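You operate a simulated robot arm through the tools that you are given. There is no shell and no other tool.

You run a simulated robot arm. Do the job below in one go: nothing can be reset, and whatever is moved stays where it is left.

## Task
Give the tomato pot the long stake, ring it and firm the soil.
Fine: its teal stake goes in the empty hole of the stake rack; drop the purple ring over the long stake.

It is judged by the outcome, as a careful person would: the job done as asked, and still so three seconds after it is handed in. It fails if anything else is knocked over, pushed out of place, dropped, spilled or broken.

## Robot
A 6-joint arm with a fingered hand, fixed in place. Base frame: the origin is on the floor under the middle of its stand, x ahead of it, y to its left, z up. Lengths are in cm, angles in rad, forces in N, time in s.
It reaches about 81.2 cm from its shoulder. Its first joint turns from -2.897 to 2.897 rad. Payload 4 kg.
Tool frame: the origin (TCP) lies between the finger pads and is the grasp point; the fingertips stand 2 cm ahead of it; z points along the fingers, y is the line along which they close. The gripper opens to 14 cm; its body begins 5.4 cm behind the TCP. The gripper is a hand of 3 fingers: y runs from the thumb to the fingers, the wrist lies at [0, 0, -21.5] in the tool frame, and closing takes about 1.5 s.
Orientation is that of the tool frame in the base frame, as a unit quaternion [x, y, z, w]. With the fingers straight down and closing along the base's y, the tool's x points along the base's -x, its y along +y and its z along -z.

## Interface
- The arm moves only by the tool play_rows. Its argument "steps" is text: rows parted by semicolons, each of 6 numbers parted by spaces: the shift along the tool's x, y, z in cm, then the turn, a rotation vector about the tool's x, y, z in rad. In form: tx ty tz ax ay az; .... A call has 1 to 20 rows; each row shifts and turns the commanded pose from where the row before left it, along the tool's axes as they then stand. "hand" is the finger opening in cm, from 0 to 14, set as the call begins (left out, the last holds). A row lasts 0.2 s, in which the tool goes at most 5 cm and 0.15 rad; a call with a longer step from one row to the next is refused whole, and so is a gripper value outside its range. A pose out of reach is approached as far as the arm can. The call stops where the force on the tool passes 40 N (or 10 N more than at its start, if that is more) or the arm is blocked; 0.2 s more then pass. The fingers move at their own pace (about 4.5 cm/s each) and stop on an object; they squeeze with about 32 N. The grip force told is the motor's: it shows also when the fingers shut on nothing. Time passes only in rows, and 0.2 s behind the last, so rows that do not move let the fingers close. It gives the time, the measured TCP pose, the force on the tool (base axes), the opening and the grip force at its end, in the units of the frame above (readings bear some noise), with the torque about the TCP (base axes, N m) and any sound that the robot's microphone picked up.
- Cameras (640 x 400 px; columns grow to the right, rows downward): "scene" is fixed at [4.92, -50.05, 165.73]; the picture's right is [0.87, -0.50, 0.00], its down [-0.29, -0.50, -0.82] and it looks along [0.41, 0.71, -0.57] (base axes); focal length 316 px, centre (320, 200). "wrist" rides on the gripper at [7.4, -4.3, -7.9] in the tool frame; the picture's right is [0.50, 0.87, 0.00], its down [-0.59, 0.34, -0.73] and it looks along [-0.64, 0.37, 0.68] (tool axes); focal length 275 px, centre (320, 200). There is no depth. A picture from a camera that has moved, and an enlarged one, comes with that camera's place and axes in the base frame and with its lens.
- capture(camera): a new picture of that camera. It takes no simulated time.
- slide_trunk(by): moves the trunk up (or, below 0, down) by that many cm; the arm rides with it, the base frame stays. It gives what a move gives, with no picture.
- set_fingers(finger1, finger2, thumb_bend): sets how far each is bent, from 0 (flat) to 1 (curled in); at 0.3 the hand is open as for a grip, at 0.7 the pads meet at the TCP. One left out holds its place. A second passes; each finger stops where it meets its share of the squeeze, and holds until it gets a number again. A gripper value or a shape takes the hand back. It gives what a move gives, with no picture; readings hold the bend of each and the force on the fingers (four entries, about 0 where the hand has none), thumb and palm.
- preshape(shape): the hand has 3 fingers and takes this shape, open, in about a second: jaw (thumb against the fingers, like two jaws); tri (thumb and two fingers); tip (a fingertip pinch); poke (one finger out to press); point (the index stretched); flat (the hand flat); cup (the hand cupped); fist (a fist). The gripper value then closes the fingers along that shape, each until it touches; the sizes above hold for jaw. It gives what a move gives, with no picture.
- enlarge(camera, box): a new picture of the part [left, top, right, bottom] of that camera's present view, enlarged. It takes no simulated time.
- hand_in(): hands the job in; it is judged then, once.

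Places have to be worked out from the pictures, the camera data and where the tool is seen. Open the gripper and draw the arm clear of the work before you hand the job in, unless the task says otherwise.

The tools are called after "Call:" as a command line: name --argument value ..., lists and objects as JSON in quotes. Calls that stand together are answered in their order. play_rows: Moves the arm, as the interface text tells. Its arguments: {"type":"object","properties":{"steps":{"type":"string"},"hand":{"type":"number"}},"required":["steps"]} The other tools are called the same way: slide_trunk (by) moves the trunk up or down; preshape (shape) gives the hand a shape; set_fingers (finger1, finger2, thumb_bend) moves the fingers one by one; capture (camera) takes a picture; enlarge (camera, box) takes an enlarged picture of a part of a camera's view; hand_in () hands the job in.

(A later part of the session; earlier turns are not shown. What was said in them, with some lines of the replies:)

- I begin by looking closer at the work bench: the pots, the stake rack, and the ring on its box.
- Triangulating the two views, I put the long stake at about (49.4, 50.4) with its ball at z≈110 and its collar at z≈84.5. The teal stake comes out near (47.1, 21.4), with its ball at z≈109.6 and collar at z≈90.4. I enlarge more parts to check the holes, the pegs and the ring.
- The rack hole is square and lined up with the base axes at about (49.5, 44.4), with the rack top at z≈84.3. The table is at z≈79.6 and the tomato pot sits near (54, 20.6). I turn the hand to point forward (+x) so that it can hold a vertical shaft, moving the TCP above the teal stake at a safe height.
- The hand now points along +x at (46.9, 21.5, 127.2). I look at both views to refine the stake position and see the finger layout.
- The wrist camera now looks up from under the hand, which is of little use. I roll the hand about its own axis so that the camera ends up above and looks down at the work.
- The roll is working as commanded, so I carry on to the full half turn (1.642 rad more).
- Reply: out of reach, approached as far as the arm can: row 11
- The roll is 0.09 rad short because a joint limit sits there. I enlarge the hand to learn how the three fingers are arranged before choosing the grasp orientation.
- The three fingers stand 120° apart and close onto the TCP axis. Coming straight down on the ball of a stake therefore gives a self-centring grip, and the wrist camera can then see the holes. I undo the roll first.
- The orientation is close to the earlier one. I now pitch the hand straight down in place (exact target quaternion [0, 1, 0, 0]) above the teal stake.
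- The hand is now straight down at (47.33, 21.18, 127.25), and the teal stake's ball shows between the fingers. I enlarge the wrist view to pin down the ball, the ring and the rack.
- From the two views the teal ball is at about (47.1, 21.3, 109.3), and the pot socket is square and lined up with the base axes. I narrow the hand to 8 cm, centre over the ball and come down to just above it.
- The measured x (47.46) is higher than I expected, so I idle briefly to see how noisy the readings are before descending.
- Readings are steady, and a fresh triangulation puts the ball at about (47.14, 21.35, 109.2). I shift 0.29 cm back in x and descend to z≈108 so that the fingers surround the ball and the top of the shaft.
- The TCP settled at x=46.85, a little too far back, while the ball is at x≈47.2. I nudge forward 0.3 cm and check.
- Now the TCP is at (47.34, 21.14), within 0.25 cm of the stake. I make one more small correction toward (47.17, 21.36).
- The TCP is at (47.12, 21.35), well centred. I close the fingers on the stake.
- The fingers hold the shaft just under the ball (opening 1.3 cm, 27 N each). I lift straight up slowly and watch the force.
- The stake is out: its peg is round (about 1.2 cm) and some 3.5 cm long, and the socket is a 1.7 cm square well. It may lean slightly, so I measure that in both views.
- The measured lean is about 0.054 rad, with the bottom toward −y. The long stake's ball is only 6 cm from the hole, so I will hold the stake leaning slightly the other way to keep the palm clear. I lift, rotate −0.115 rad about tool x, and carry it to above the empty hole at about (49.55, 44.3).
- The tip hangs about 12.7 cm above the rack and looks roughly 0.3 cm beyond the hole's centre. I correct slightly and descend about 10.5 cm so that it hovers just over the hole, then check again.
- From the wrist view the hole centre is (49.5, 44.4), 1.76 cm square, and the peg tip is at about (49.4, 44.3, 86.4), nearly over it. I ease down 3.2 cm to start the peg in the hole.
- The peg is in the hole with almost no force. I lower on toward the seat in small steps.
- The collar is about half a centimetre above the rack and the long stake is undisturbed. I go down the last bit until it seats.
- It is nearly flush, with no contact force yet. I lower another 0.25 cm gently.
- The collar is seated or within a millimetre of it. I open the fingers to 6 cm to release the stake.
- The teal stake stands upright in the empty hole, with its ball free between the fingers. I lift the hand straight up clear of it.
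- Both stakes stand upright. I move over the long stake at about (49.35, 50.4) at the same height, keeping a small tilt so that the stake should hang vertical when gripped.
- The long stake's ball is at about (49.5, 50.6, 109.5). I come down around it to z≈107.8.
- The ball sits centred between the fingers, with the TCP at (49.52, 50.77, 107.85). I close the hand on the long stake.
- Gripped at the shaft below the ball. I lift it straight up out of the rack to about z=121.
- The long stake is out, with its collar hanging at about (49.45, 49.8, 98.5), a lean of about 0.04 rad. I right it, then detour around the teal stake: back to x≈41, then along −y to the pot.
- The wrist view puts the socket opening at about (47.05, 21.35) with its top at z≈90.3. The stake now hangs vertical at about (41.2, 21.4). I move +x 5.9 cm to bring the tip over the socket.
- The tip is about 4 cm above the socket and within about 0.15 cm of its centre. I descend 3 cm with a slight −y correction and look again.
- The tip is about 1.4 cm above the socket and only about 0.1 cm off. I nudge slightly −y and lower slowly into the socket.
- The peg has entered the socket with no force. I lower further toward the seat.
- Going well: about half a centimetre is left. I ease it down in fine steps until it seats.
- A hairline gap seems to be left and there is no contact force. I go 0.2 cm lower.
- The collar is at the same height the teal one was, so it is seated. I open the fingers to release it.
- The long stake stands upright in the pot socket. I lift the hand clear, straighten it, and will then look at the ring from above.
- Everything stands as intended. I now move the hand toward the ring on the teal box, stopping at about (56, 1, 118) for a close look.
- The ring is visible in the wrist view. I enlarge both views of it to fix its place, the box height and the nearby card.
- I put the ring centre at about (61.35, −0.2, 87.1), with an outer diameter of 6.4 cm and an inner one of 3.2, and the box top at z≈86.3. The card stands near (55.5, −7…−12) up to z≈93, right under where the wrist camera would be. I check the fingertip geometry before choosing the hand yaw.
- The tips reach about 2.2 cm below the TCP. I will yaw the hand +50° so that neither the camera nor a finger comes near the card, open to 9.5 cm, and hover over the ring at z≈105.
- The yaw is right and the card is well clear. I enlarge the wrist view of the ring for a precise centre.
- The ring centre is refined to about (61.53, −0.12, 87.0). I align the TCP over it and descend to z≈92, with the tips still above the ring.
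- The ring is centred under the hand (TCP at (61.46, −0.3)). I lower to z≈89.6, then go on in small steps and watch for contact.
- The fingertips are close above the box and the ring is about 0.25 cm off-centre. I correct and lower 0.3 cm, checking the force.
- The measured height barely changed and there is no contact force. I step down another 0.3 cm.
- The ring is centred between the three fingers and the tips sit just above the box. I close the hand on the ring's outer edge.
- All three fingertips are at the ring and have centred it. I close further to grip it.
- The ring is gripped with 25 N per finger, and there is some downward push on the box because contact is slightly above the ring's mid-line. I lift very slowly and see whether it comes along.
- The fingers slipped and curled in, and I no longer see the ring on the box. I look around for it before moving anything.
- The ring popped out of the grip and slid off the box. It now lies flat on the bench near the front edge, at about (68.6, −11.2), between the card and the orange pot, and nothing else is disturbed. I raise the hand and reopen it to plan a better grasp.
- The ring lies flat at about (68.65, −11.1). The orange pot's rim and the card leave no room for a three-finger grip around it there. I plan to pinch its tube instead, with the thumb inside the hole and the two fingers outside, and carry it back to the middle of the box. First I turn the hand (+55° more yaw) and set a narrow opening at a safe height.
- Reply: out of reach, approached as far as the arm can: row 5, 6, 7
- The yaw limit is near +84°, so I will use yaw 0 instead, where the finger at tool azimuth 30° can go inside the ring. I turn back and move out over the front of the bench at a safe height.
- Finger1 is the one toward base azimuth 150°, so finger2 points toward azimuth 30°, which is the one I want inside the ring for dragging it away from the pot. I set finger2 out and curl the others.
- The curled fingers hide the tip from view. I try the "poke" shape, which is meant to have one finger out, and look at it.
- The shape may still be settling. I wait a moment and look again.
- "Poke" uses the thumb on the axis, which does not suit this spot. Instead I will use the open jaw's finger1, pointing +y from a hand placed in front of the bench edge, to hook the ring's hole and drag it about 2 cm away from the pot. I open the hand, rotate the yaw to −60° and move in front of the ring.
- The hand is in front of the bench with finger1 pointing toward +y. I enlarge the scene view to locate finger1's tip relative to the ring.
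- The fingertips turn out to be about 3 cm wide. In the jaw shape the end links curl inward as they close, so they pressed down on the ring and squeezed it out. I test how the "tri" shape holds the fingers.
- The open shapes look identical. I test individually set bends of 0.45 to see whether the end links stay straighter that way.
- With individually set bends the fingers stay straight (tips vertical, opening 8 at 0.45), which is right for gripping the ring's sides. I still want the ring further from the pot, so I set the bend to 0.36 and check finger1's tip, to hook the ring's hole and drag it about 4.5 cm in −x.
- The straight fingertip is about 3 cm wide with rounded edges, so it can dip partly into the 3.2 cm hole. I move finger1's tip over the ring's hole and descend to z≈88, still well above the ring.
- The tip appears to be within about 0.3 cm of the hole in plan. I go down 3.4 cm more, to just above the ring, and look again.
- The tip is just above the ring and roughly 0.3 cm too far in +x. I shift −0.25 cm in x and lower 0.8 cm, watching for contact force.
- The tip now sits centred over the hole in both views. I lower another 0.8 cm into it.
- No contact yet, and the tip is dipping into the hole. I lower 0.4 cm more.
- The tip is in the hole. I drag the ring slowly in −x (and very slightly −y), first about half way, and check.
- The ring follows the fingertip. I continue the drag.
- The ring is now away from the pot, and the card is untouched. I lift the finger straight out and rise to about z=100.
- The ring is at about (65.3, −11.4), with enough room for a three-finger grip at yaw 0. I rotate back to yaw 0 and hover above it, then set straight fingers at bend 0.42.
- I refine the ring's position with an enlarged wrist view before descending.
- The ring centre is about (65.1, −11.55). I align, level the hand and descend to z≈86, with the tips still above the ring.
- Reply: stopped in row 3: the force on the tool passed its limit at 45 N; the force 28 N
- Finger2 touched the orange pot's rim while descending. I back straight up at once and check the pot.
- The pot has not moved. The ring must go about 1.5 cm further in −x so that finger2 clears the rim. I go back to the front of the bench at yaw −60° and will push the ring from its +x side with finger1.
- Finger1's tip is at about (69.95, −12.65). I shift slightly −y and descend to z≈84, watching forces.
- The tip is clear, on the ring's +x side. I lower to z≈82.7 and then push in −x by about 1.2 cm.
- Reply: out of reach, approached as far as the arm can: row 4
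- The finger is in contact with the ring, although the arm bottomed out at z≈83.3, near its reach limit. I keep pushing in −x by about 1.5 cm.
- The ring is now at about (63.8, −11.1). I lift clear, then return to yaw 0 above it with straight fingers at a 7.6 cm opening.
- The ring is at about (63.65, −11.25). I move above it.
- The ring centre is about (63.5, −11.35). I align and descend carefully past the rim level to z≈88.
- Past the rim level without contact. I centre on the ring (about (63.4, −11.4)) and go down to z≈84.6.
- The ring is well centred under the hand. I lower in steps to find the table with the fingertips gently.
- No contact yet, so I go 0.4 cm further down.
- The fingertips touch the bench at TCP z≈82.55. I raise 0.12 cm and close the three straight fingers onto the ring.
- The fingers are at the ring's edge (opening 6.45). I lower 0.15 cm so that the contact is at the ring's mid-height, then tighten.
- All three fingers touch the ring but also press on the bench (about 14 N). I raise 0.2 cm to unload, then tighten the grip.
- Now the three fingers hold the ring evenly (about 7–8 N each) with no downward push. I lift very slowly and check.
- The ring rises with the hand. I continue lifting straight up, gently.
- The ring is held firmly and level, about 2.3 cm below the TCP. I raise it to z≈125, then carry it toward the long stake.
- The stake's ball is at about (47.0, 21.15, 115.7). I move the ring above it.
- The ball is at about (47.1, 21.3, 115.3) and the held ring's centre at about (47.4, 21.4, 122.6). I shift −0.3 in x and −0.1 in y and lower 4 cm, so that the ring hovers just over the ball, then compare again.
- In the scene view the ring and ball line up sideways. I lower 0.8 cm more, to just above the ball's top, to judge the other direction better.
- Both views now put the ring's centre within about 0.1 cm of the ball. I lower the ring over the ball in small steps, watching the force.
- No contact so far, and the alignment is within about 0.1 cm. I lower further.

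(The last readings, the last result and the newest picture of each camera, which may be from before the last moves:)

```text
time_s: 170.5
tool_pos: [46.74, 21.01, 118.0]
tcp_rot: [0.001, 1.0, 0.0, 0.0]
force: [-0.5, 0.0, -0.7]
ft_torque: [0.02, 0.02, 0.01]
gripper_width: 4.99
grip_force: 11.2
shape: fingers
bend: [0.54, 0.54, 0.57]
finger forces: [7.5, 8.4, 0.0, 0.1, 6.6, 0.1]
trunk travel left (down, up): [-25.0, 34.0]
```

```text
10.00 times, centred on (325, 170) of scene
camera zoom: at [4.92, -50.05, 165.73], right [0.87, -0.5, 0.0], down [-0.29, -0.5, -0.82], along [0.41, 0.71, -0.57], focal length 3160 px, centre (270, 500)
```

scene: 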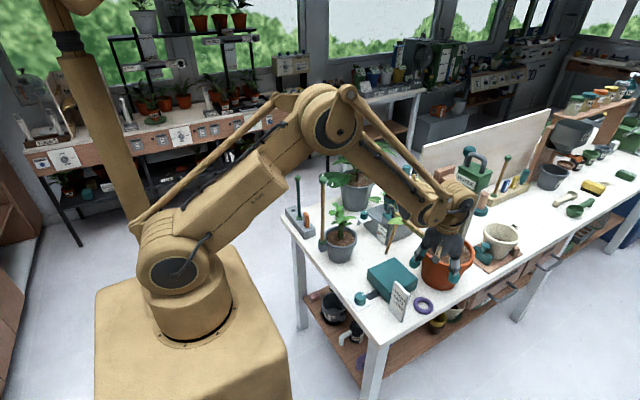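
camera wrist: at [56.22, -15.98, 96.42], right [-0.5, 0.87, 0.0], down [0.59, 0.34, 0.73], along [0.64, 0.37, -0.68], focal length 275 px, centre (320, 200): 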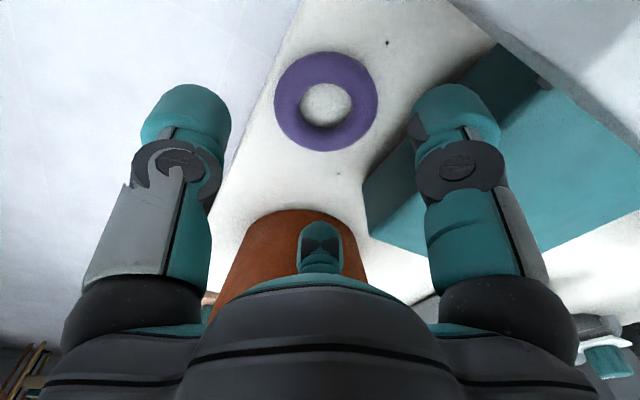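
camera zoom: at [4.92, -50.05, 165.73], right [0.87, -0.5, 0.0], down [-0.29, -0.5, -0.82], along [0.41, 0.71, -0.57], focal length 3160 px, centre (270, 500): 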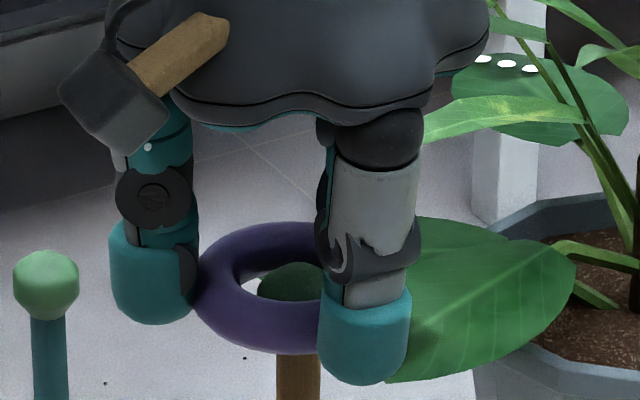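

The ball is passing through the hole with no contact. I shift 0.1 cm for centring and continue down past the ball.

Call:
play_rows --steps "-0.04 -0.08 0.1 0 0 0; 0 0 0.2 0 0 0; 0 0 0.2 0 0 0; 0 0 0.2 0 0 0; 0 0 0.2 0 0 0; 0 0 0.2 0 0 0; 0 0 0.3 0 0 0; 0 0 0.3 0 0 0; 0 0 0 0 0 0"

Call:
enlarge --camera "wrist" --box '[220, 80, 420, 220]'

Call:
enlarge --camera "scene" --box '[300, 150, 350, 190]'

```text
time_s: 172.5
tool_pos: [46.84, 20.83, 116.39]
tcp_rot: [0.001, 1.0, 0.0, 0.001]
force: [-0.8, -0.1, -0.1]
ft_torque: [0.02, -0.04, -0.01]
gripper_width: 4.98
grip_force: 11.0
shape: fingers
bend: [0.54, 0.54, 0.57]
finger forces: [7.6, 8.3, 0.0, 0.0, 6.5, 0.1]
trunk travel left (down, up): [-25.0, 34.0]
```

```text
2.86 times, centred on (320, 150) of wrist
camera zoom: at [39.46, 16.58, 124.33], right [-0.5, 0.87, 0.0], down [0.59, 0.34, 0.73], along [0.64, 0.37, -0.68], focal length 786 px, centre (320, 343)
```

zoom: 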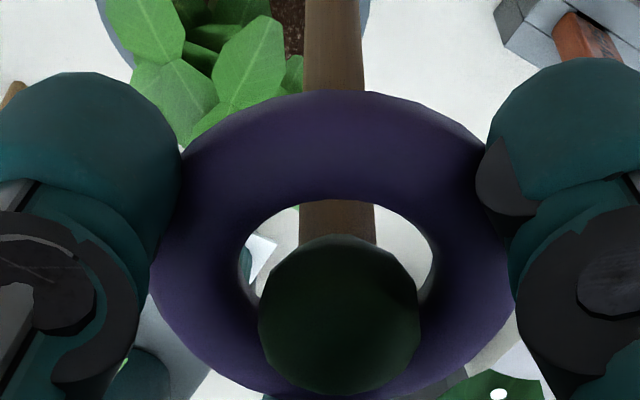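

```text
10.00 times, centred on (325, 170) of scene
camera zoom: at [4.92, -50.05, 165.73], right [0.87, -0.5, 0.0], down [-0.29, -0.5, -0.82], along [0.41, 0.71, -0.57], focal length 3160 px, centre (270, 500)
```

zoom: 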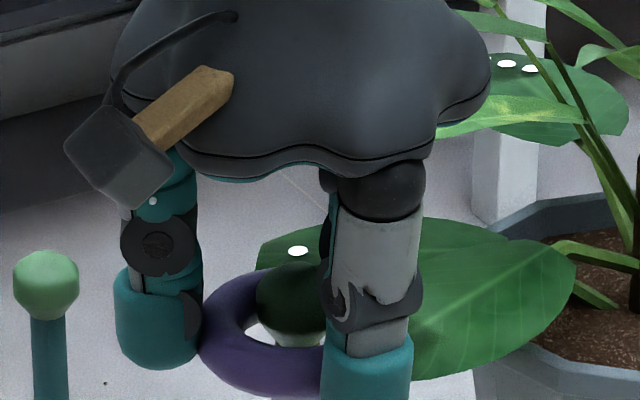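

The ring has passed the ball. I lower 2 cm more along the shaft and then open the fingers to let it drop down the stake.

Call:
play_rows --steps "0 0 0.3 0 0 0; 0 0 0.3 0 0 0; 0 0 0.3 0 0 0; 0 0 0.3 0 0 0; 0 0 0.3 0 0 0; 0 0 0.3 0 0 0; 0 0 0.2 0 0 0; 0 0 0 0 0 0"

Call:
enlarge --camera "scene" --box '[290, 140, 370, 260]'

```text
time_s: 174.3
tool_pos: [46.78, 20.85, 114.47]
tcp_rot: [0.001, 1.0, 0.0, 0.0]
force: [-0.1, -1.1, -0.8]
ft_torque: [0.01, 0.0, 0.01]
gripper_width: 4.95
grip_force: 11.1
shape: fingers
bend: [0.54, 0.54, 0.57]
finger forces: [7.5, 8.4, 0.0, 0.1, 6.7, 0.0]
trunk travel left (down, up): [-25.0, 34.0]
```

```text
3.33 times, centred on (330, 200) of scene
camera zoom: at [4.92, -50.05, 165.73], right [0.87, -0.5, 0.0], down [-0.29, -0.5, -0.82], along [0.41, 0.71, -0.57], focal length 1053 px, centre (287, 200)
```

zoom: 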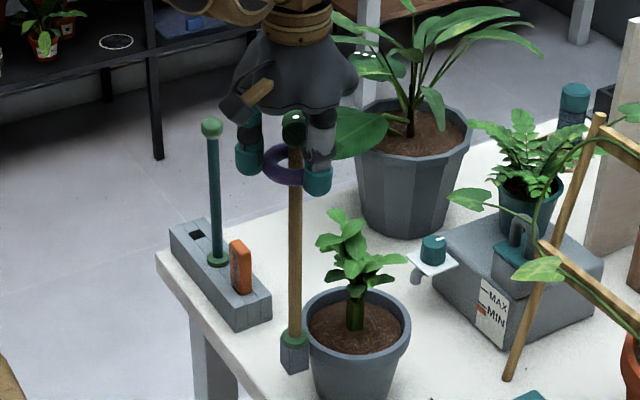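

The ring hangs around the shaft, well below the ball. I release it.

Call:
set_fingers --finger1 0.42 --finger2 0.42 --thumb_bend 0.42

Call:
enlarge --camera "scene" --box '[290, 140, 370, 260]'

Call:
enlarge --camera "scene" --box '[300, 215, 360, 260]'

```text
time_s: 175.3
tool_pos: [46.92, 20.91, 114.36]
tcp_rot: [0.001, 1.0, 0.0, 0.0]
force: [-0.4, -1.4, -0.6]
ft_torque: [-0.02, -0.01, 0.01]
gripper_width: 8.86
grip_force: 0.0
shape: fingers
bend: [0.42, 0.42, 0.42]
finger forces: [0.0, 0.1, 0.1, 0.0, 0.1, 0.0]
trunk travel left (down, up): [-25.0, 34.0]
```

```text
3.33 times, centred on (330, 200) of scene
camera zoom: at [4.92, -50.05, 165.73], right [0.87, -0.5, 0.0], down [-0.29, -0.5, -0.82], along [0.41, 0.71, -0.57], focal length 1053 px, centre (287, 200)
```

zoom: 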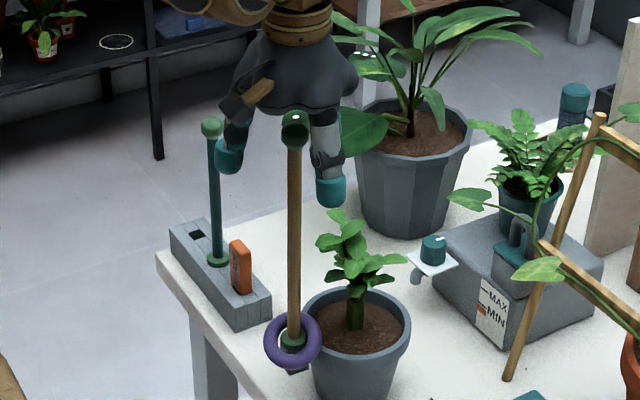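

```text
8.89 times, centred on (330, 238) of scene
camera zoom: at [4.92, -50.05, 165.73], right [0.87, -0.5, 0.0], down [-0.29, -0.5, -0.82], along [0.41, 0.71, -0.57], focal length 2809 px, centre (231, -133)
```

zoom: 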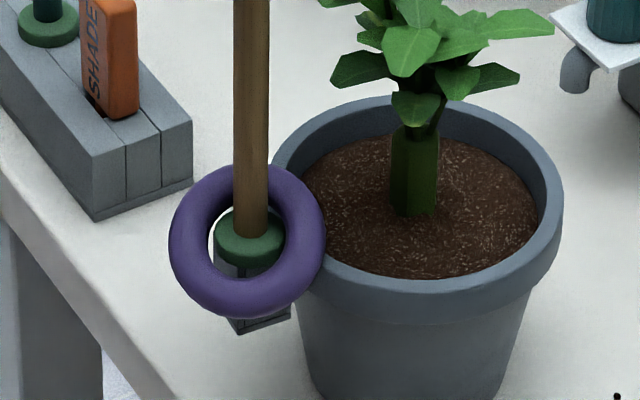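

The ring is down around the long stake, resting at the socket and pot rim. I lift the hand straight up off the stake and look at the plant and soil from above.

Call:
play_rows --steps "0 0 -0.6 0 0 0; 0 0 -1 0 0 0; 0 0 -1 0 0 0; 0 0 -1.5 0 0 0; 0 0 -1.5 0 0 0; 0 0 -2 0 0 0; 0 0 -2 0 0 0; 0 0 -2 0 0 0; 0 0 -2 0 0 0; 0 0 -2 0 0 0; 0 0 0 0 0 0"

Call:
enlarge --camera "wrist" --box '[200, 0, 440, 160]'

Call:
enlarge --camera "scene" --box '[310, 190, 380, 265]'

```text
time_s: 177.7
tool_pos: [46.71, 20.79, 129.84]
tcp_rot: [0.001, 1.0, 0.0, 0.0]
force: [0.8, 0.3, -0.3]
ft_torque: [0.03, -0.04, -0.01]
gripper_width: 8.83
grip_force: 0.1
shape: fingers
bend: [0.42, 0.42, 0.42]
finger forces: [0.1, 0.0, 0.0, 0.1, 0.0, 0.1]
trunk travel left (down, up): [-25.0, 34.0]
```

```text
2.50 times, centred on (320, 80) of wrist
camera zoom: at [39.34, 16.56, 137.76], right [-0.5, 0.87, 0.0], down [0.59, 0.34, 0.73], along [0.64, 0.37, -0.68], focal length 688 px, centre (320, 500)
```

zoom: 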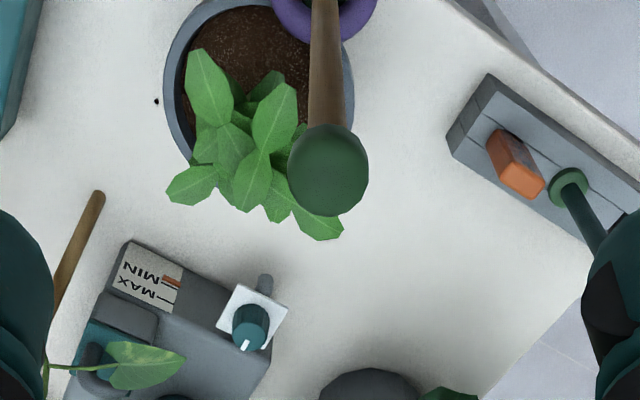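

```text
5.33 times, centred on (345, 228) of scene
camera zoom: at [4.92, -50.05, 165.73], right [0.87, -0.5, 0.0], down [-0.29, -0.5, -0.82], along [0.41, 0.71, -0.57], focal length 1685 px, centre (187, 53)
```

zoom: 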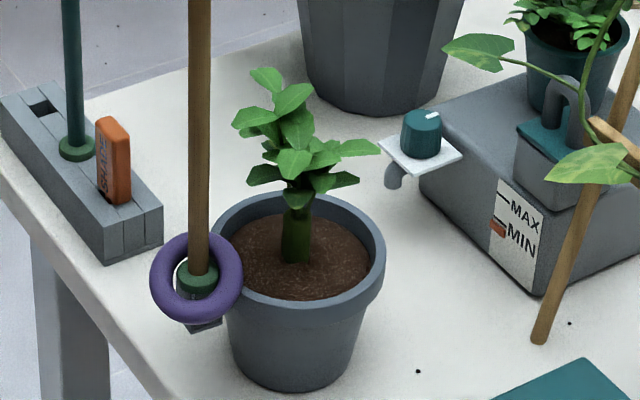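

The soil is open on the pot's −y side between two leaves, around (54.6, 17.4). I will use the open hand's finger1, leaning outward from a hand placed at the −y side of the pot, so that the palm stays clear of the plant. I move there at height, yaw −60°.

Call:
preshape --shape "jaw"

Call:
play_rows --steps "-1 -1.5 0 0 0 0; -1 -1.5 0 0 0 0; -1 -1.5 0 0 0 0; -1 -1.5 0 0 0 0; -1 -1.5 0 0 0 0; -1 -1.5 0 0 0 0; -1 -1.5 0 0 0 0; -0.8 -1.3 0 0 0 0; 0 0 0 0 0 0.1496; 0 0 0 0 0 0.1496; 0 0 0 0 0 0.1496; 0 0 0 0 0 0.1496; 0 0 0 0 0 0.1496; 0 0 0 0 0 0.1496; 0 0 0 0 0 0.1496; 0 0 2 0 0 0; 0 0 2.5 0 0 0; 0 0 2.5 0 0 0; 0 0 2.5 0 0 0; 0 0 0 0 0 0"

Call:
capture --camera "wrist"

Call:
enlarge --camera "scene" --box '[300, 140, 430, 270]'

```text
time_s: 178.6
tool_pos: [46.67, 20.77, 129.79]
tcp_rot: [0.001, 1.0, -0.001, 0.0]
force: [-0.8, -0.1, -0.1]
ft_torque: [-0.05, 0.01, -0.01]
gripper_width: 14.02
grip_force: 0.1
shape: jaw
bend: [0.3, 0.3, 0.3]
finger forces: [0.0, 0.0, 0.0, 0.0, 0.0, 0.0]
trunk travel left (down, up): [-25.0, 34.0]
```

```text
time_s: 182.8
tool_pos: [54.79, 9.05, 120.42]
tcp_rot: [0.5, 0.866, 0.0, 0.0]
force: [-0.1, 0.2, -0.4]
ft_torque: [0.03, 0.03, 0.0]
gripper_width: 13.99
grip_force: 0.1
shape: jaw
bend: [0.3, 0.3, 0.3]
finger forces: [0.1, 0.0, 0.0, 0.0, 0.0, 0.0]
trunk travel left (down, up): [-25.0, 34.0]
```

```text
taken
camera wrist: at [47.4, 13.38, 128.37], right [0.5, 0.86, 0.0], down [0.59, -0.34, 0.74], along [0.64, -0.37, -0.68], focal length 275 px, centre (320, 200)
```

wrist: 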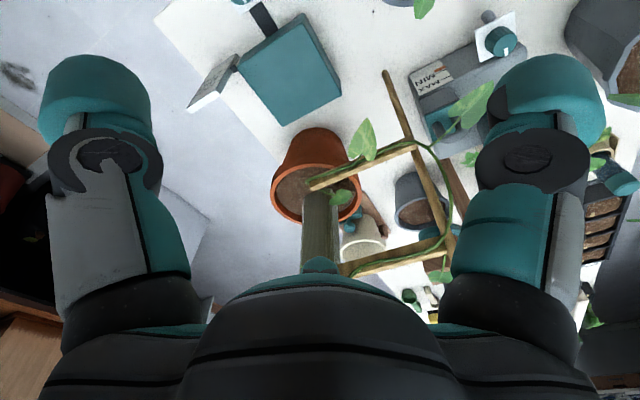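

```text
3.08 times, centred on (365, 205) of scene
camera zoom: at [4.92, -50.05, 165.73], right [0.87, -0.5, 0.0], down [-0.29, -0.5, -0.82], along [0.41, 0.71, -0.57], focal length 972 px, centre (182, 185)
```

zoom: 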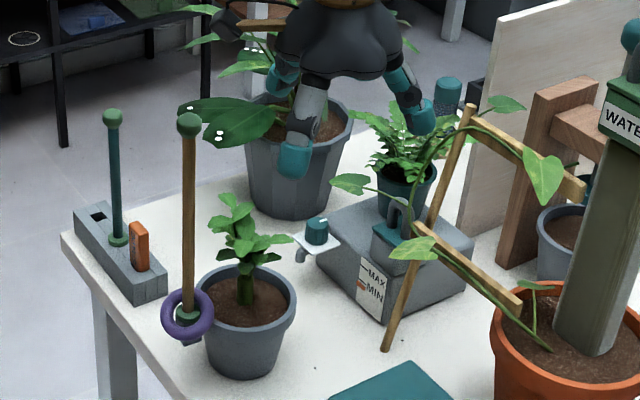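

The hand is at the −y side of the pot with finger1 above the soil spot. I descend to z≈98 and check the clearance to the leaves.

Call:
play_rows --steps "0 0 2 0 0 0; 0 0 2 0 0 0; 0 0 2 0 0 0; 0 0 2 0 0 0; 0 0 2 0 0 0; 0 0 2 0 0 0; 0 0 2 0 0 0; 0 0 2 0 0 0; 0 0 2 0 0 0; 0 0 2 0 0 0; 0 0 2 0 0 0; 0 0 0 0 0 0; 0 0 0 0 0 0"

Call:
capture --camera "wrist"

Call:
enlarge --camera "scene" --box '[300, 180, 400, 270]'

```text
time_s: 185.6
tool_pos: [54.5, 9.16, 98.49]
tcp_rot: [0.5, 0.866, 0.0, 0.0]
force: [-0.5, 0.7, 0.1]
ft_torque: [0.01, -0.01, 0.01]
gripper_width: 13.99
grip_force: 0.2
shape: jaw
bend: [0.3, 0.3, 0.3]
finger forces: [0.0, 0.0, 0.1, 0.1, 0.1, 0.0]
trunk travel left (down, up): [-25.0, 34.0]
```

```text
taken
camera wrist: at [47.27, 13.43, 106.38], right [0.5, 0.86, 0.0], down [0.59, -0.34, 0.73], along [0.64, -0.37, -0.68], focal length 275 px, centre (320, 200)
```

wrist: 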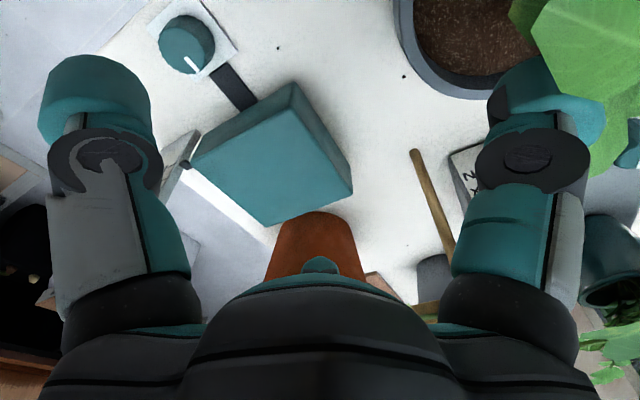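

```text
4.44 times, centred on (350, 225) of scene
camera zoom: at [4.92, -50.05, 165.73], right [0.87, -0.5, 0.0], down [-0.29, -0.5, -0.82], along [0.41, 0.71, -0.57], focal length 1404 px, centre (187, 89)
```

zoom: 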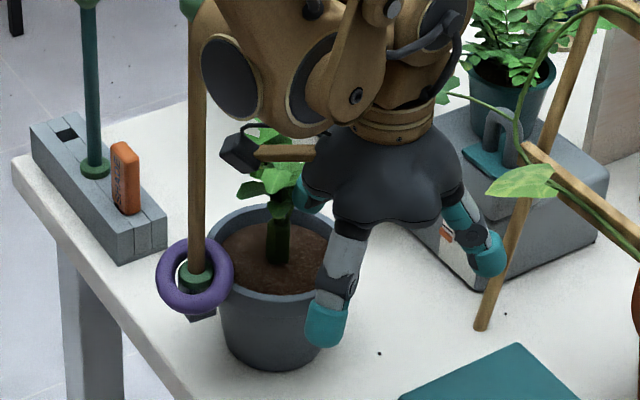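

Finger1's tip is at about (54.9, 18.1), close to the stem side. I shift 0.6 cm outward and descend to z≈93.5, just above the soil.

Call:
play_rows --steps "-0.42 -0.473 0 0 0 0; 0 0 1 0 0 0; 0 0 1 0 0 0; 0 0 1 0 0 0; 0 0 1 0 0 0; 0 0 1 0 0 0; 0 0 0 0 0 0; 0 0 0 0 0 0"

Call:
enlarge --camera "wrist" --box '[380, 0, 640, 180]'

Call:
enlarge --camera "scene" --box '[315, 200, 385, 260]'

```text
time_s: 187.4
tool_pos: [54.31, 8.36, 93.49]
tcp_rot: [0.5, 0.866, 0.0, 0.0]
force: [0.4, -0.5, -0.3]
ft_torque: [-0.01, 0.01, -0.04]
gripper_width: 14.0
grip_force: 0.1
shape: jaw
bend: [0.3, 0.3, 0.3]
finger forces: [0.0, 0.0, 0.1, 0.0, 0.1, 0.0]
trunk travel left (down, up): [-25.0, 34.0]
```

```text
2.22 times, centred on (510, 90) of wrist
camera zoom: at [47.01, 12.69, 101.35], right [0.5, 0.86, 0.0], down [0.59, -0.34, 0.73], along [0.64, -0.37, -0.68], focal length 612 px, centre (-102, 444)
```

zoom: 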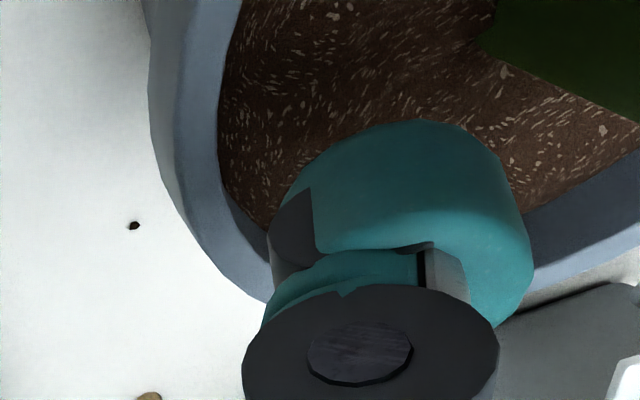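

```text
6.67 times, centred on (350, 230) of scene
camera zoom: at [4.92, -50.05, 165.73], right [0.87, -0.5, 0.0], down [-0.29, -0.5, -0.82], along [0.41, 0.71, -0.57], focal length 2107 px, centre (120, 0)
```

zoom: 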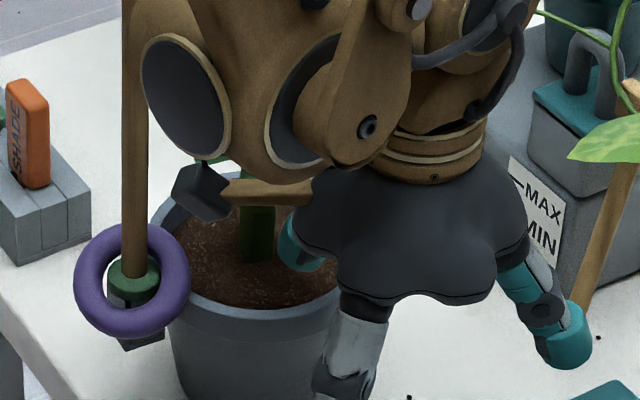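

The leaning finger would rub the pot's rim. I raise slightly and straighten the fingers (bend 0.41), then shift the hand in +y so that the tip stays over the soil.

Call:
play_rows --steps "0 0 -1 0 0 0; 0 0 -1.5 0 0 0; 0 0 0 0 0 0"

Call:
set_fingers --finger1 0.41 --finger2 0.36 --thumb_bend 0.36

Call:
play_rows --steps "0.65 0.375 0 0 0 0; 0.65 0.375 0 0 0 0; 0.65 0.375 0 0 0 0; 0.52 0.3 0 0 0 0; 0 0 0 0 0 0; 0 0 0 0 0 0"

Call:
enlarge --camera "wrist" --box '[340, 0, 640, 200]'

Call:
enlarge --camera "scene" --box '[315, 190, 385, 260]'

```text
time_s: 188.2
tool_pos: [54.26, 8.42, 95.93]
tcp_rot: [0.501, 0.865, 0.0, 0.0]
force: [1.1, 0.1, -0.4]
ft_torque: [0.02, -0.01, -0.02]
gripper_width: 14.01
grip_force: 0.0
shape: jaw
bend: [0.3, 0.3, 0.3]
finger forces: [0.1, 0.0, 0.0, 0.0, 0.1, 0.0]
trunk travel left (down, up): [-25.0, 34.0]
```

```text
time_s: 189.2
tool_pos: [54.26, 8.33, 96.01]
tcp_rot: [0.501, 0.866, 0.0, 0.0]
force: [-0.5, 0.9, 0.0]
ft_torque: [0.0, 0.01, -0.02]
gripper_width: 9.99
grip_force: 0.2
shape: fingers
bend: [0.41, 0.36, 0.36]
finger forces: [0.0, 0.1, 0.0, 0.0, 0.0, 0.0]
trunk travel left (down, up): [-25.0, 34.0]
```

```text
time_s: 190.6
tool_pos: [54.41, 11.25, 95.94]
tcp_rot: [0.501, 0.866, 0.0, 0.0]
force: [-0.1, -0.2, -1.3]
ft_torque: [-0.02, 0.01, 0.01]
gripper_width: 9.94
grip_force: 0.1
shape: fingers
bend: [0.41, 0.36, 0.36]
finger forces: [0.0, 0.0, 0.0, 0.0, 0.0, 0.1]
trunk travel left (down, up): [-25.0, 34.0]
```

```text
2.00 times, centred on (490, 100) of wrist
camera zoom: at [46.98, 15.57, 103.87], right [0.5, 0.86, 0.0], down [0.59, -0.34, 0.73], along [0.64, -0.37, -0.68], focal length 551 px, centre (-20, 400)
```

zoom: 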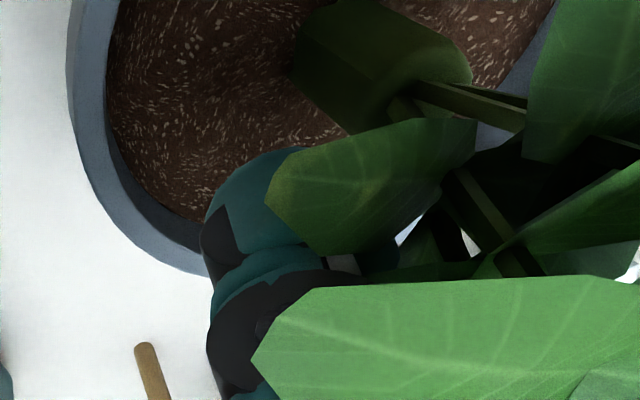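

```text
5.71 times, centred on (350, 225) of scene
camera zoom: at [4.92, -50.05, 165.73], right [0.87, -0.5, 0.0], down [-0.29, -0.5, -0.82], along [0.41, 0.71, -0.57], focal length 1806 px, centre (149, 57)
```

zoom: 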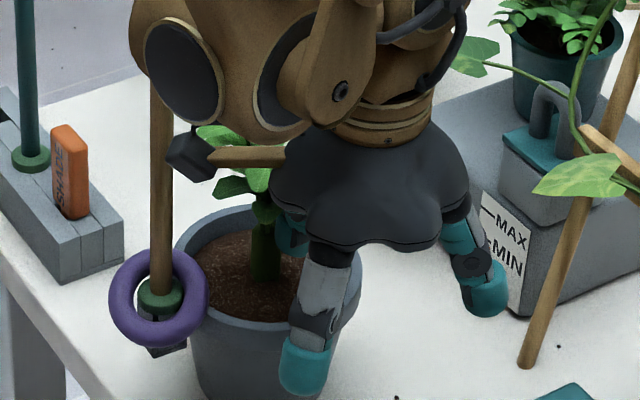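

The tip is over the soil with no contact on the plant. I lower 3.4 cm and check.

Call:
play_rows --steps "0 0 0.7 0 0 0; 0 0 0.7 0 0 0; 0 0 0.7 0 0 0; 0 0 0.7 0 0 0; 0 0 0.6 0 0 0; 0 0 0 0 0 0"

Call:
enlarge --camera "wrist" --box '[340, 0, 640, 200]'

Call:
enlarge --camera "scene" --box '[315, 190, 385, 260]'

```text
time_s: 192.0
tool_pos: [54.49, 11.17, 92.32]
tcp_rot: [0.501, 0.866, 0.0, 0.0]
force: [-0.1, 0.0, 0.8]
ft_torque: [-0.02, -0.01, 0.01]
gripper_width: 9.99
grip_force: 0.0
shape: fingers
bend: [0.41, 0.36, 0.36]
finger forces: [0.0, 0.0, 0.0, 0.0, 0.0, 0.1]
trunk travel left (down, up): [-25.0, 34.0]
```

```text
2.00 times, centred on (490, 100) of wrist
camera zoom: at [47.11, 15.52, 100.33], right [0.5, 0.86, 0.0], down [0.59, -0.34, 0.73], along [0.64, -0.37, -0.68], focal length 551 px, centre (-20, 400)
```

zoom: 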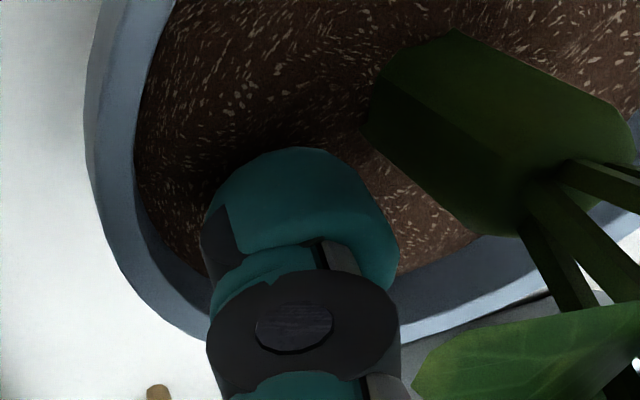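

```text
5.71 times, centred on (350, 225) of scene
camera zoom: at [4.92, -50.05, 165.73], right [0.87, -0.5, 0.0], down [-0.29, -0.5, -0.82], along [0.41, 0.71, -0.57], focal length 1806 px, centre (149, 57)
```

zoom: 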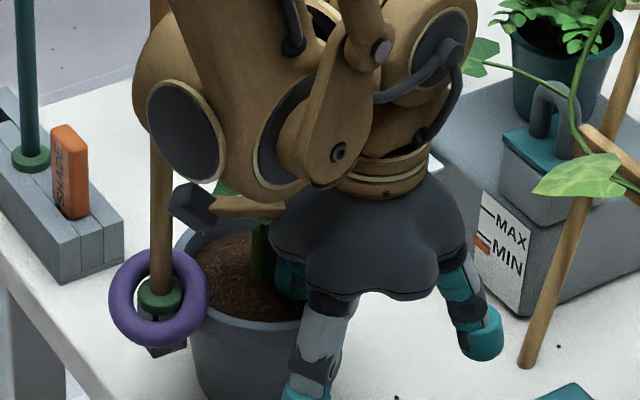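

The tip is just above the soil, between the rim and the stem. I lower in small steps until it touches.

Call:
play_rows --steps "0 0 0.3 0 0 0; 0 0 0.3 0 0 0; 0 0 0.3 0 0 0; 0 0 0 0 0 0"

Call:
play_rows --steps "0 0 0.2 0 0 0; 0 0 0.2 0 0 0; 0 0 0 0 0 0"

```text
time_s: 193.0
tool_pos: [54.47, 11.39, 91.7]
tcp_rot: [0.501, 0.866, 0.0, 0.0]
force: [-0.1, 0.6, -0.5]
ft_torque: [0.02, 0.0, 0.0]
gripper_width: 9.96
grip_force: 0.0
shape: fingers
bend: [0.41, 0.36, 0.36]
finger forces: [0.0, 0.0, 0.0, 0.0, 0.0, 0.0]
trunk travel left (down, up): [-25.0, 34.0]
```

```text
time_s: 193.8
tool_pos: [54.3, 11.44, 91.4]
tcp_rot: [0.501, 0.865, 0.0, 0.0]
force: [0.2, -0.7, -0.4]
ft_torque: [0.01, -0.01, 0.0]
gripper_width: 9.97
grip_force: 0.1
shape: fingers
bend: [0.41, 0.36, 0.36]
finger forces: [0.0, 0.0, 0.0, 0.0, 0.1, 0.0]
trunk travel left (down, up): [-25.0, 34.0]
```

No contact yet at z=91.4. I keep lowering in 0.2 cm steps.

Call:
play_rows --steps "0 0 0.2 0 0 0; 0 0 0.2 0 0 0; 0 0 0 0 0 0"

Call:
play_rows --steps "0 0 0.2 0 0 0; 0 0 0.2 0 0 0; 0 0 0 0 0 0"

Call:
enlarge --camera "wrist" --box '[340, 0, 640, 200]'

```text
time_s: 194.6
tool_pos: [54.55, 11.37, 90.95]
tcp_rot: [0.501, 0.866, 0.0, 0.0]
force: [1.1, 0.4, 0.9]
ft_torque: [0.17, 0.01, 0.0]
gripper_width: 10.03
grip_force: 1.3
shape: fingers
bend: [0.41, 0.36, 0.36]
finger forces: [2.2, 0.0, 0.0, 0.1, 0.1, 0.1]
trunk travel left (down, up): [-25.0, 34.0]
```

```text
time_s: 195.4
tool_pos: [54.32, 11.12, 90.74]
tcp_rot: [0.501, 0.866, 0.002, 0.002]
force: [3.4, -11.9, 37.7]
ft_torque: [2.45, -0.08, -0.25]
gripper_width: 10.2
grip_force: 19.4
shape: fingers
bend: [0.41, 0.36, 0.36]
finger forces: [38.8, 0.1, 0.0, 0.0, 0.1, 0.0]
trunk travel left (down, up): [-25.0, 34.0]
```

```text
2.00 times, centred on (490, 100) of wrist
camera zoom: at [46.96, 15.43, 98.61], right [0.5, 0.86, 0.0], down [0.58, -0.34, 0.74], along [0.64, -0.37, -0.68], focal length 551 px, centre (-20, 400)
```

zoom: 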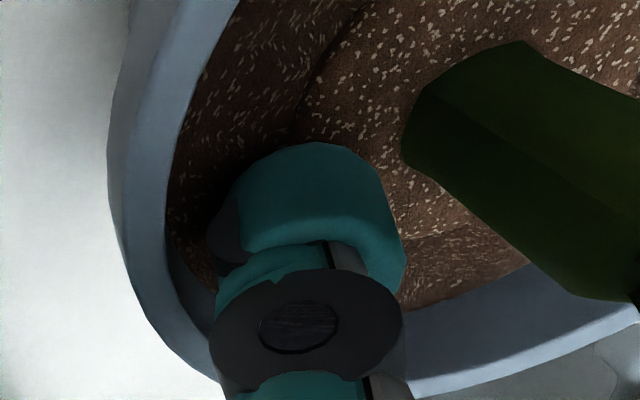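

The finger presses the soil with about 38 N and the soil surface visibly changes shape under it. I ease off by lifting 0.3 cm and look.

Call:
play_rows --steps "0 0 -0.15 0 0 0; 0 0 -0.3 0 0 0; 0 0 0 0 0 0"

Call:
enlarge --camera "wrist" --box '[340, 0, 640, 200]'

Call:
enlarge --camera "scene" --box '[320, 215, 380, 260]'

```text
time_s: 196.2
tool_pos: [54.59, 11.28, 91.0]
tcp_rot: [0.5, 0.866, -0.001, 0.0]
force: [-0.2, -0.4, 1.2]
ft_torque: [-0.01, -0.03, 0.0]
gripper_width: 10.02
grip_force: 0.5
shape: fingers
bend: [0.41, 0.36, 0.36]
finger forces: [0.2, 0.1, 0.1, 0.0, 0.1, 0.1]
trunk travel left (down, up): [-25.0, 34.0]
```

```text
2.00 times, centred on (490, 100) of wrist
camera zoom: at [47.14, 15.52, 98.82], right [0.5, 0.87, 0.0], down [0.59, -0.34, 0.73], along [0.64, -0.37, -0.68], focal length 551 px, centre (-20, 400)
```

zoom: 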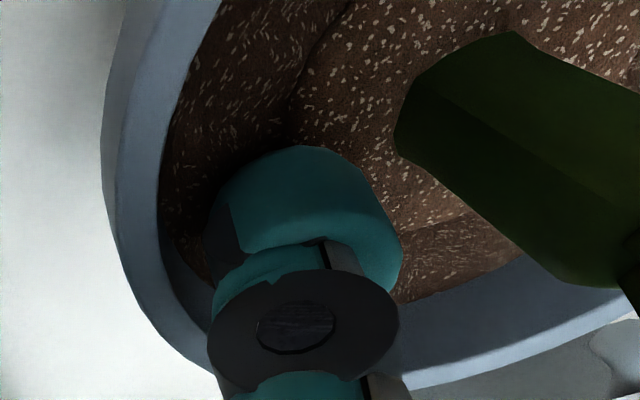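

```text
8.89 times, centred on (350, 238) of scene
camera zoom: at [4.92, -50.05, 165.73], right [0.87, -0.5, 0.0], down [-0.29, -0.5, -0.82], along [0.41, 0.71, -0.57], focal length 2809 px, centre (53, -133)
```

zoom: 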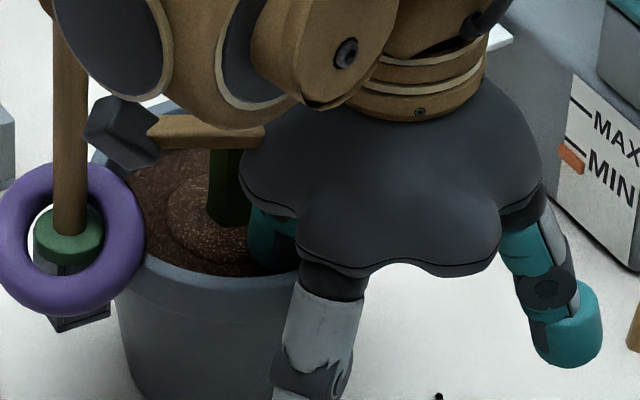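

The soil now shows a firmed, dished ring around the stem. I withdraw the finger straight up and out of the plant.

Call:
play_rows --steps "0 0 -0.5 0 0 0; 0 0 -0.8 0 0 0; 0 0 -1 0 0 0; 0 0 -1 0 0 0; 0 0 -1 0 0 0; -0.43 -0.25 -0.6 0 0 0; -0.87 -0.5 0 0 0 0; -1.3 -0.75 0 0 0 0; -1.73 -1 0 0 0 0; -1.73 -1 0 0 0 0; 0 0 -2 0 0 0; 0 0 -2.5 0 0 0; 0 0 -2.5 0 0 0; 0 0 -2.5 0 0 0; 0 0 -2.5 0 0 0; 0 0 -2.5 0 0 0; 0 0 -2.5 0 0 0; 0 0 0 0 0 0"

Call:
capture --camera "scene"

Call:
enlarge --camera "scene" --box '[305, 200, 375, 265]'

```text
time_s: 200.0
tool_pos: [54.28, 4.05, 112.74]
tcp_rot: [0.501, 0.866, 0.0, 0.0]
force: [0.3, 0.2, -0.2]
ft_torque: [0.02, 0.0, 0.01]
gripper_width: 9.97
grip_force: 0.1
shape: fingers
bend: [0.41, 0.36, 0.36]
finger forces: [0.1, 0.0, 0.1, 0.0, 0.0, 0.0]
trunk travel left (down, up): [-25.0, 34.0]
```

```text
taken
```

scene: 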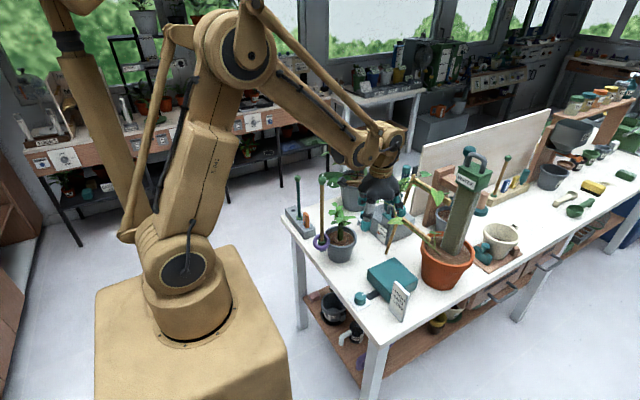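

```text
6.15 times, centred on (340, 232) of scene
camera zoom: at [4.92, -50.05, 165.73], right [0.87, -0.5, 0.0], down [-0.29, -0.5, -0.82], along [0.41, 0.71, -0.57], focal length 1945 px, centre (197, 0)
```

zoom: 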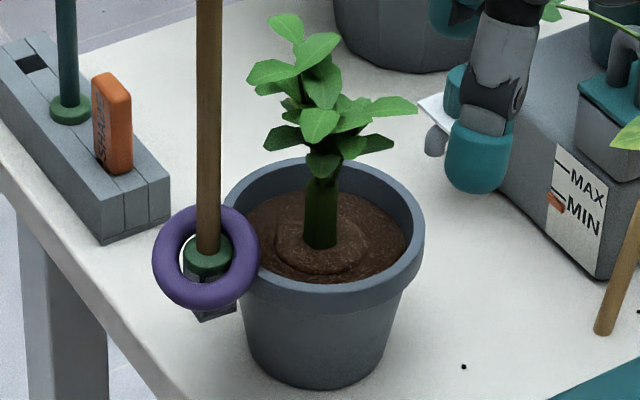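

The soil is firmed around the stem, the ring hangs around the long stake, and the pot stands in place. I compare the box, card, knob and orange pot with their starting view to make sure nothing was shifted.

Call:
enlarge --camera "scene" --box '[330, 230, 490, 330]'

Call:
enlarge --camera "scene" --box '[270, 180, 430, 280]'

```text
4.00 times, centred on (410, 280) of scene
camera zoom: at [4.92, -50.05, 165.73], right [0.87, -0.5, 0.0], down [-0.29, -0.5, -0.82], along [0.41, 0.71, -0.57], focal length 1264 px, centre (-40, -120)
```

zoom: 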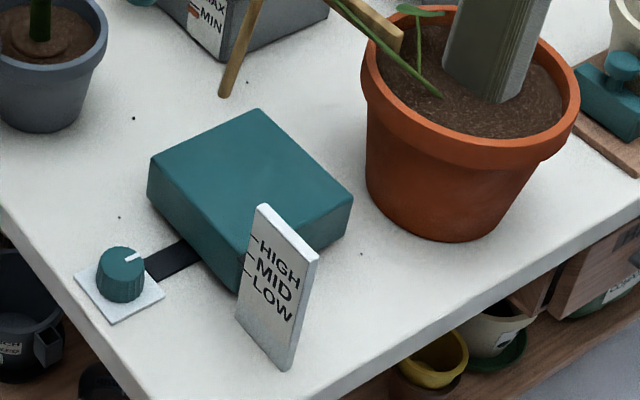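

```text
4.00 times, centred on (350, 230) of scene
camera zoom: at [4.92, -50.05, 165.73], right [0.87, -0.5, 0.0], down [-0.29, -0.5, -0.82], along [0.41, 0.71, -0.57], focal length 1264 px, centre (200, 80)
```

zoom: 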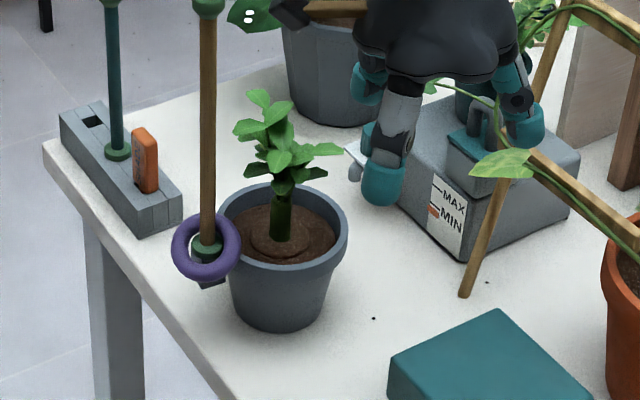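

Everything else is exactly where it began. I open the hand, raise it and draw the arm back clear of the bench.

Call:
preshape --shape "jaw"

Call:
play_rows --steps "0 0 -2 0 0 0; 0 0 -2 0 0 0; 0 0 -2 0 0 0; 0 0 -2 0 0 0; 0 0 -2 0 0 0; 0 0 -2 0 0 0; 0 0 -2 0 0 0; 1 -1.73 0 0 0 0; 1 -1.73 0 0 0 0; 1 -1.73 0 0 0 0; 1 -1.73 0 0 0 0; 1 -1.73 0 0 0 0; 1 -1.73 0 0 0 0; 1 -1.73 0 0 0 0; 1 -1.73 0 0 0 0; 1 -1.73 0 0 0 0; 0 0 0 0 0 0; 0 0 0 0 0 0"

Call:
capture --camera "scene"

Call:
enlarge --camera "scene" --box '[270, 150, 400, 270]'

```text
time_s: 200.9
tool_pos: [54.31, 3.9, 112.74]
tcp_rot: [0.501, 0.865, -0.001, 0.0]
force: [0.2, -1.6, -1.1]
ft_torque: [-0.01, 0.02, 0.03]
gripper_width: 14.02
grip_force: 0.0
shape: jaw
bend: [0.3, 0.3, 0.3]
finger forces: [0.0, 0.1, 0.0, 0.0, 0.1, 0.0]
trunk travel left (down, up): [-25.0, 34.0]
```

```text
time_s: 204.7
tool_pos: [36.25, 4.31, 126.81]
tcp_rot: [0.5, 0.866, 0.0, 0.0]
force: [-0.2, 0.3, -0.6]
ft_torque: [-0.02, 0.01, 0.0]
gripper_width: 14.02
grip_force: 0.0
shape: jaw
bend: [0.3, 0.3, 0.3]
finger forces: [0.0, 0.1, 0.0, 0.0, 0.1, 0.1]
trunk travel left (down, up): [-25.0, 34.0]
```

```text
taken
```

scene: 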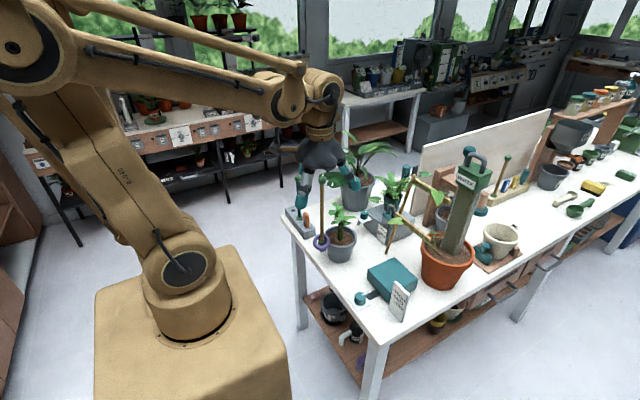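

```text
3.33 times, centred on (335, 210) of scene
camera zoom: at [4.92, -50.05, 165.73], right [0.87, -0.5, 0.0], down [-0.29, -0.5, -0.82], along [0.41, 0.71, -0.57], focal length 1053 px, centre (270, 167)
```

zoom: 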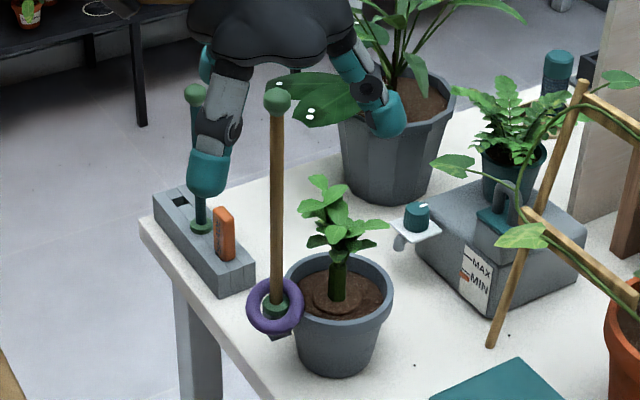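

The teal stake stands in the rack's formerly empty hole, and the long stake is in the tomato pot with the purple ring around it. The soil is firmed and the hand is open and clear. I hand the job in.

Call:
hand_in

```text
The job is handed in.
```

The tomato pot now has the long stake, with the purple ring dropped over it and the soil firmed. Its teal stake is in the rack hole that was empty. The arm is clear of the bench with the hand open, and I handed the job in after a last check.

- **Stakes:** both stand upright with their collars seated. The ring has slid down the long stake and rests at a tilt against its collar and the pot rim.
- **Ring:** my first grip slipped, and the ring shot off the box onto the bench near the front edge. I moved it clear of the orange pot, picked it up again and dropped it over the stake.
- **Contact with the orange pot:** while I was going back for the ring, one finger pressed on that pot's rim (the arm stopped itself at 45 N). The pot did not move.
- **Soil:** I pressed one spot on the near side with about 38 N, and the soil then showed a firmed ring around the stem. I did not press any other spot.

In the final pictures, the box, card, knob and pots match their starting positions.
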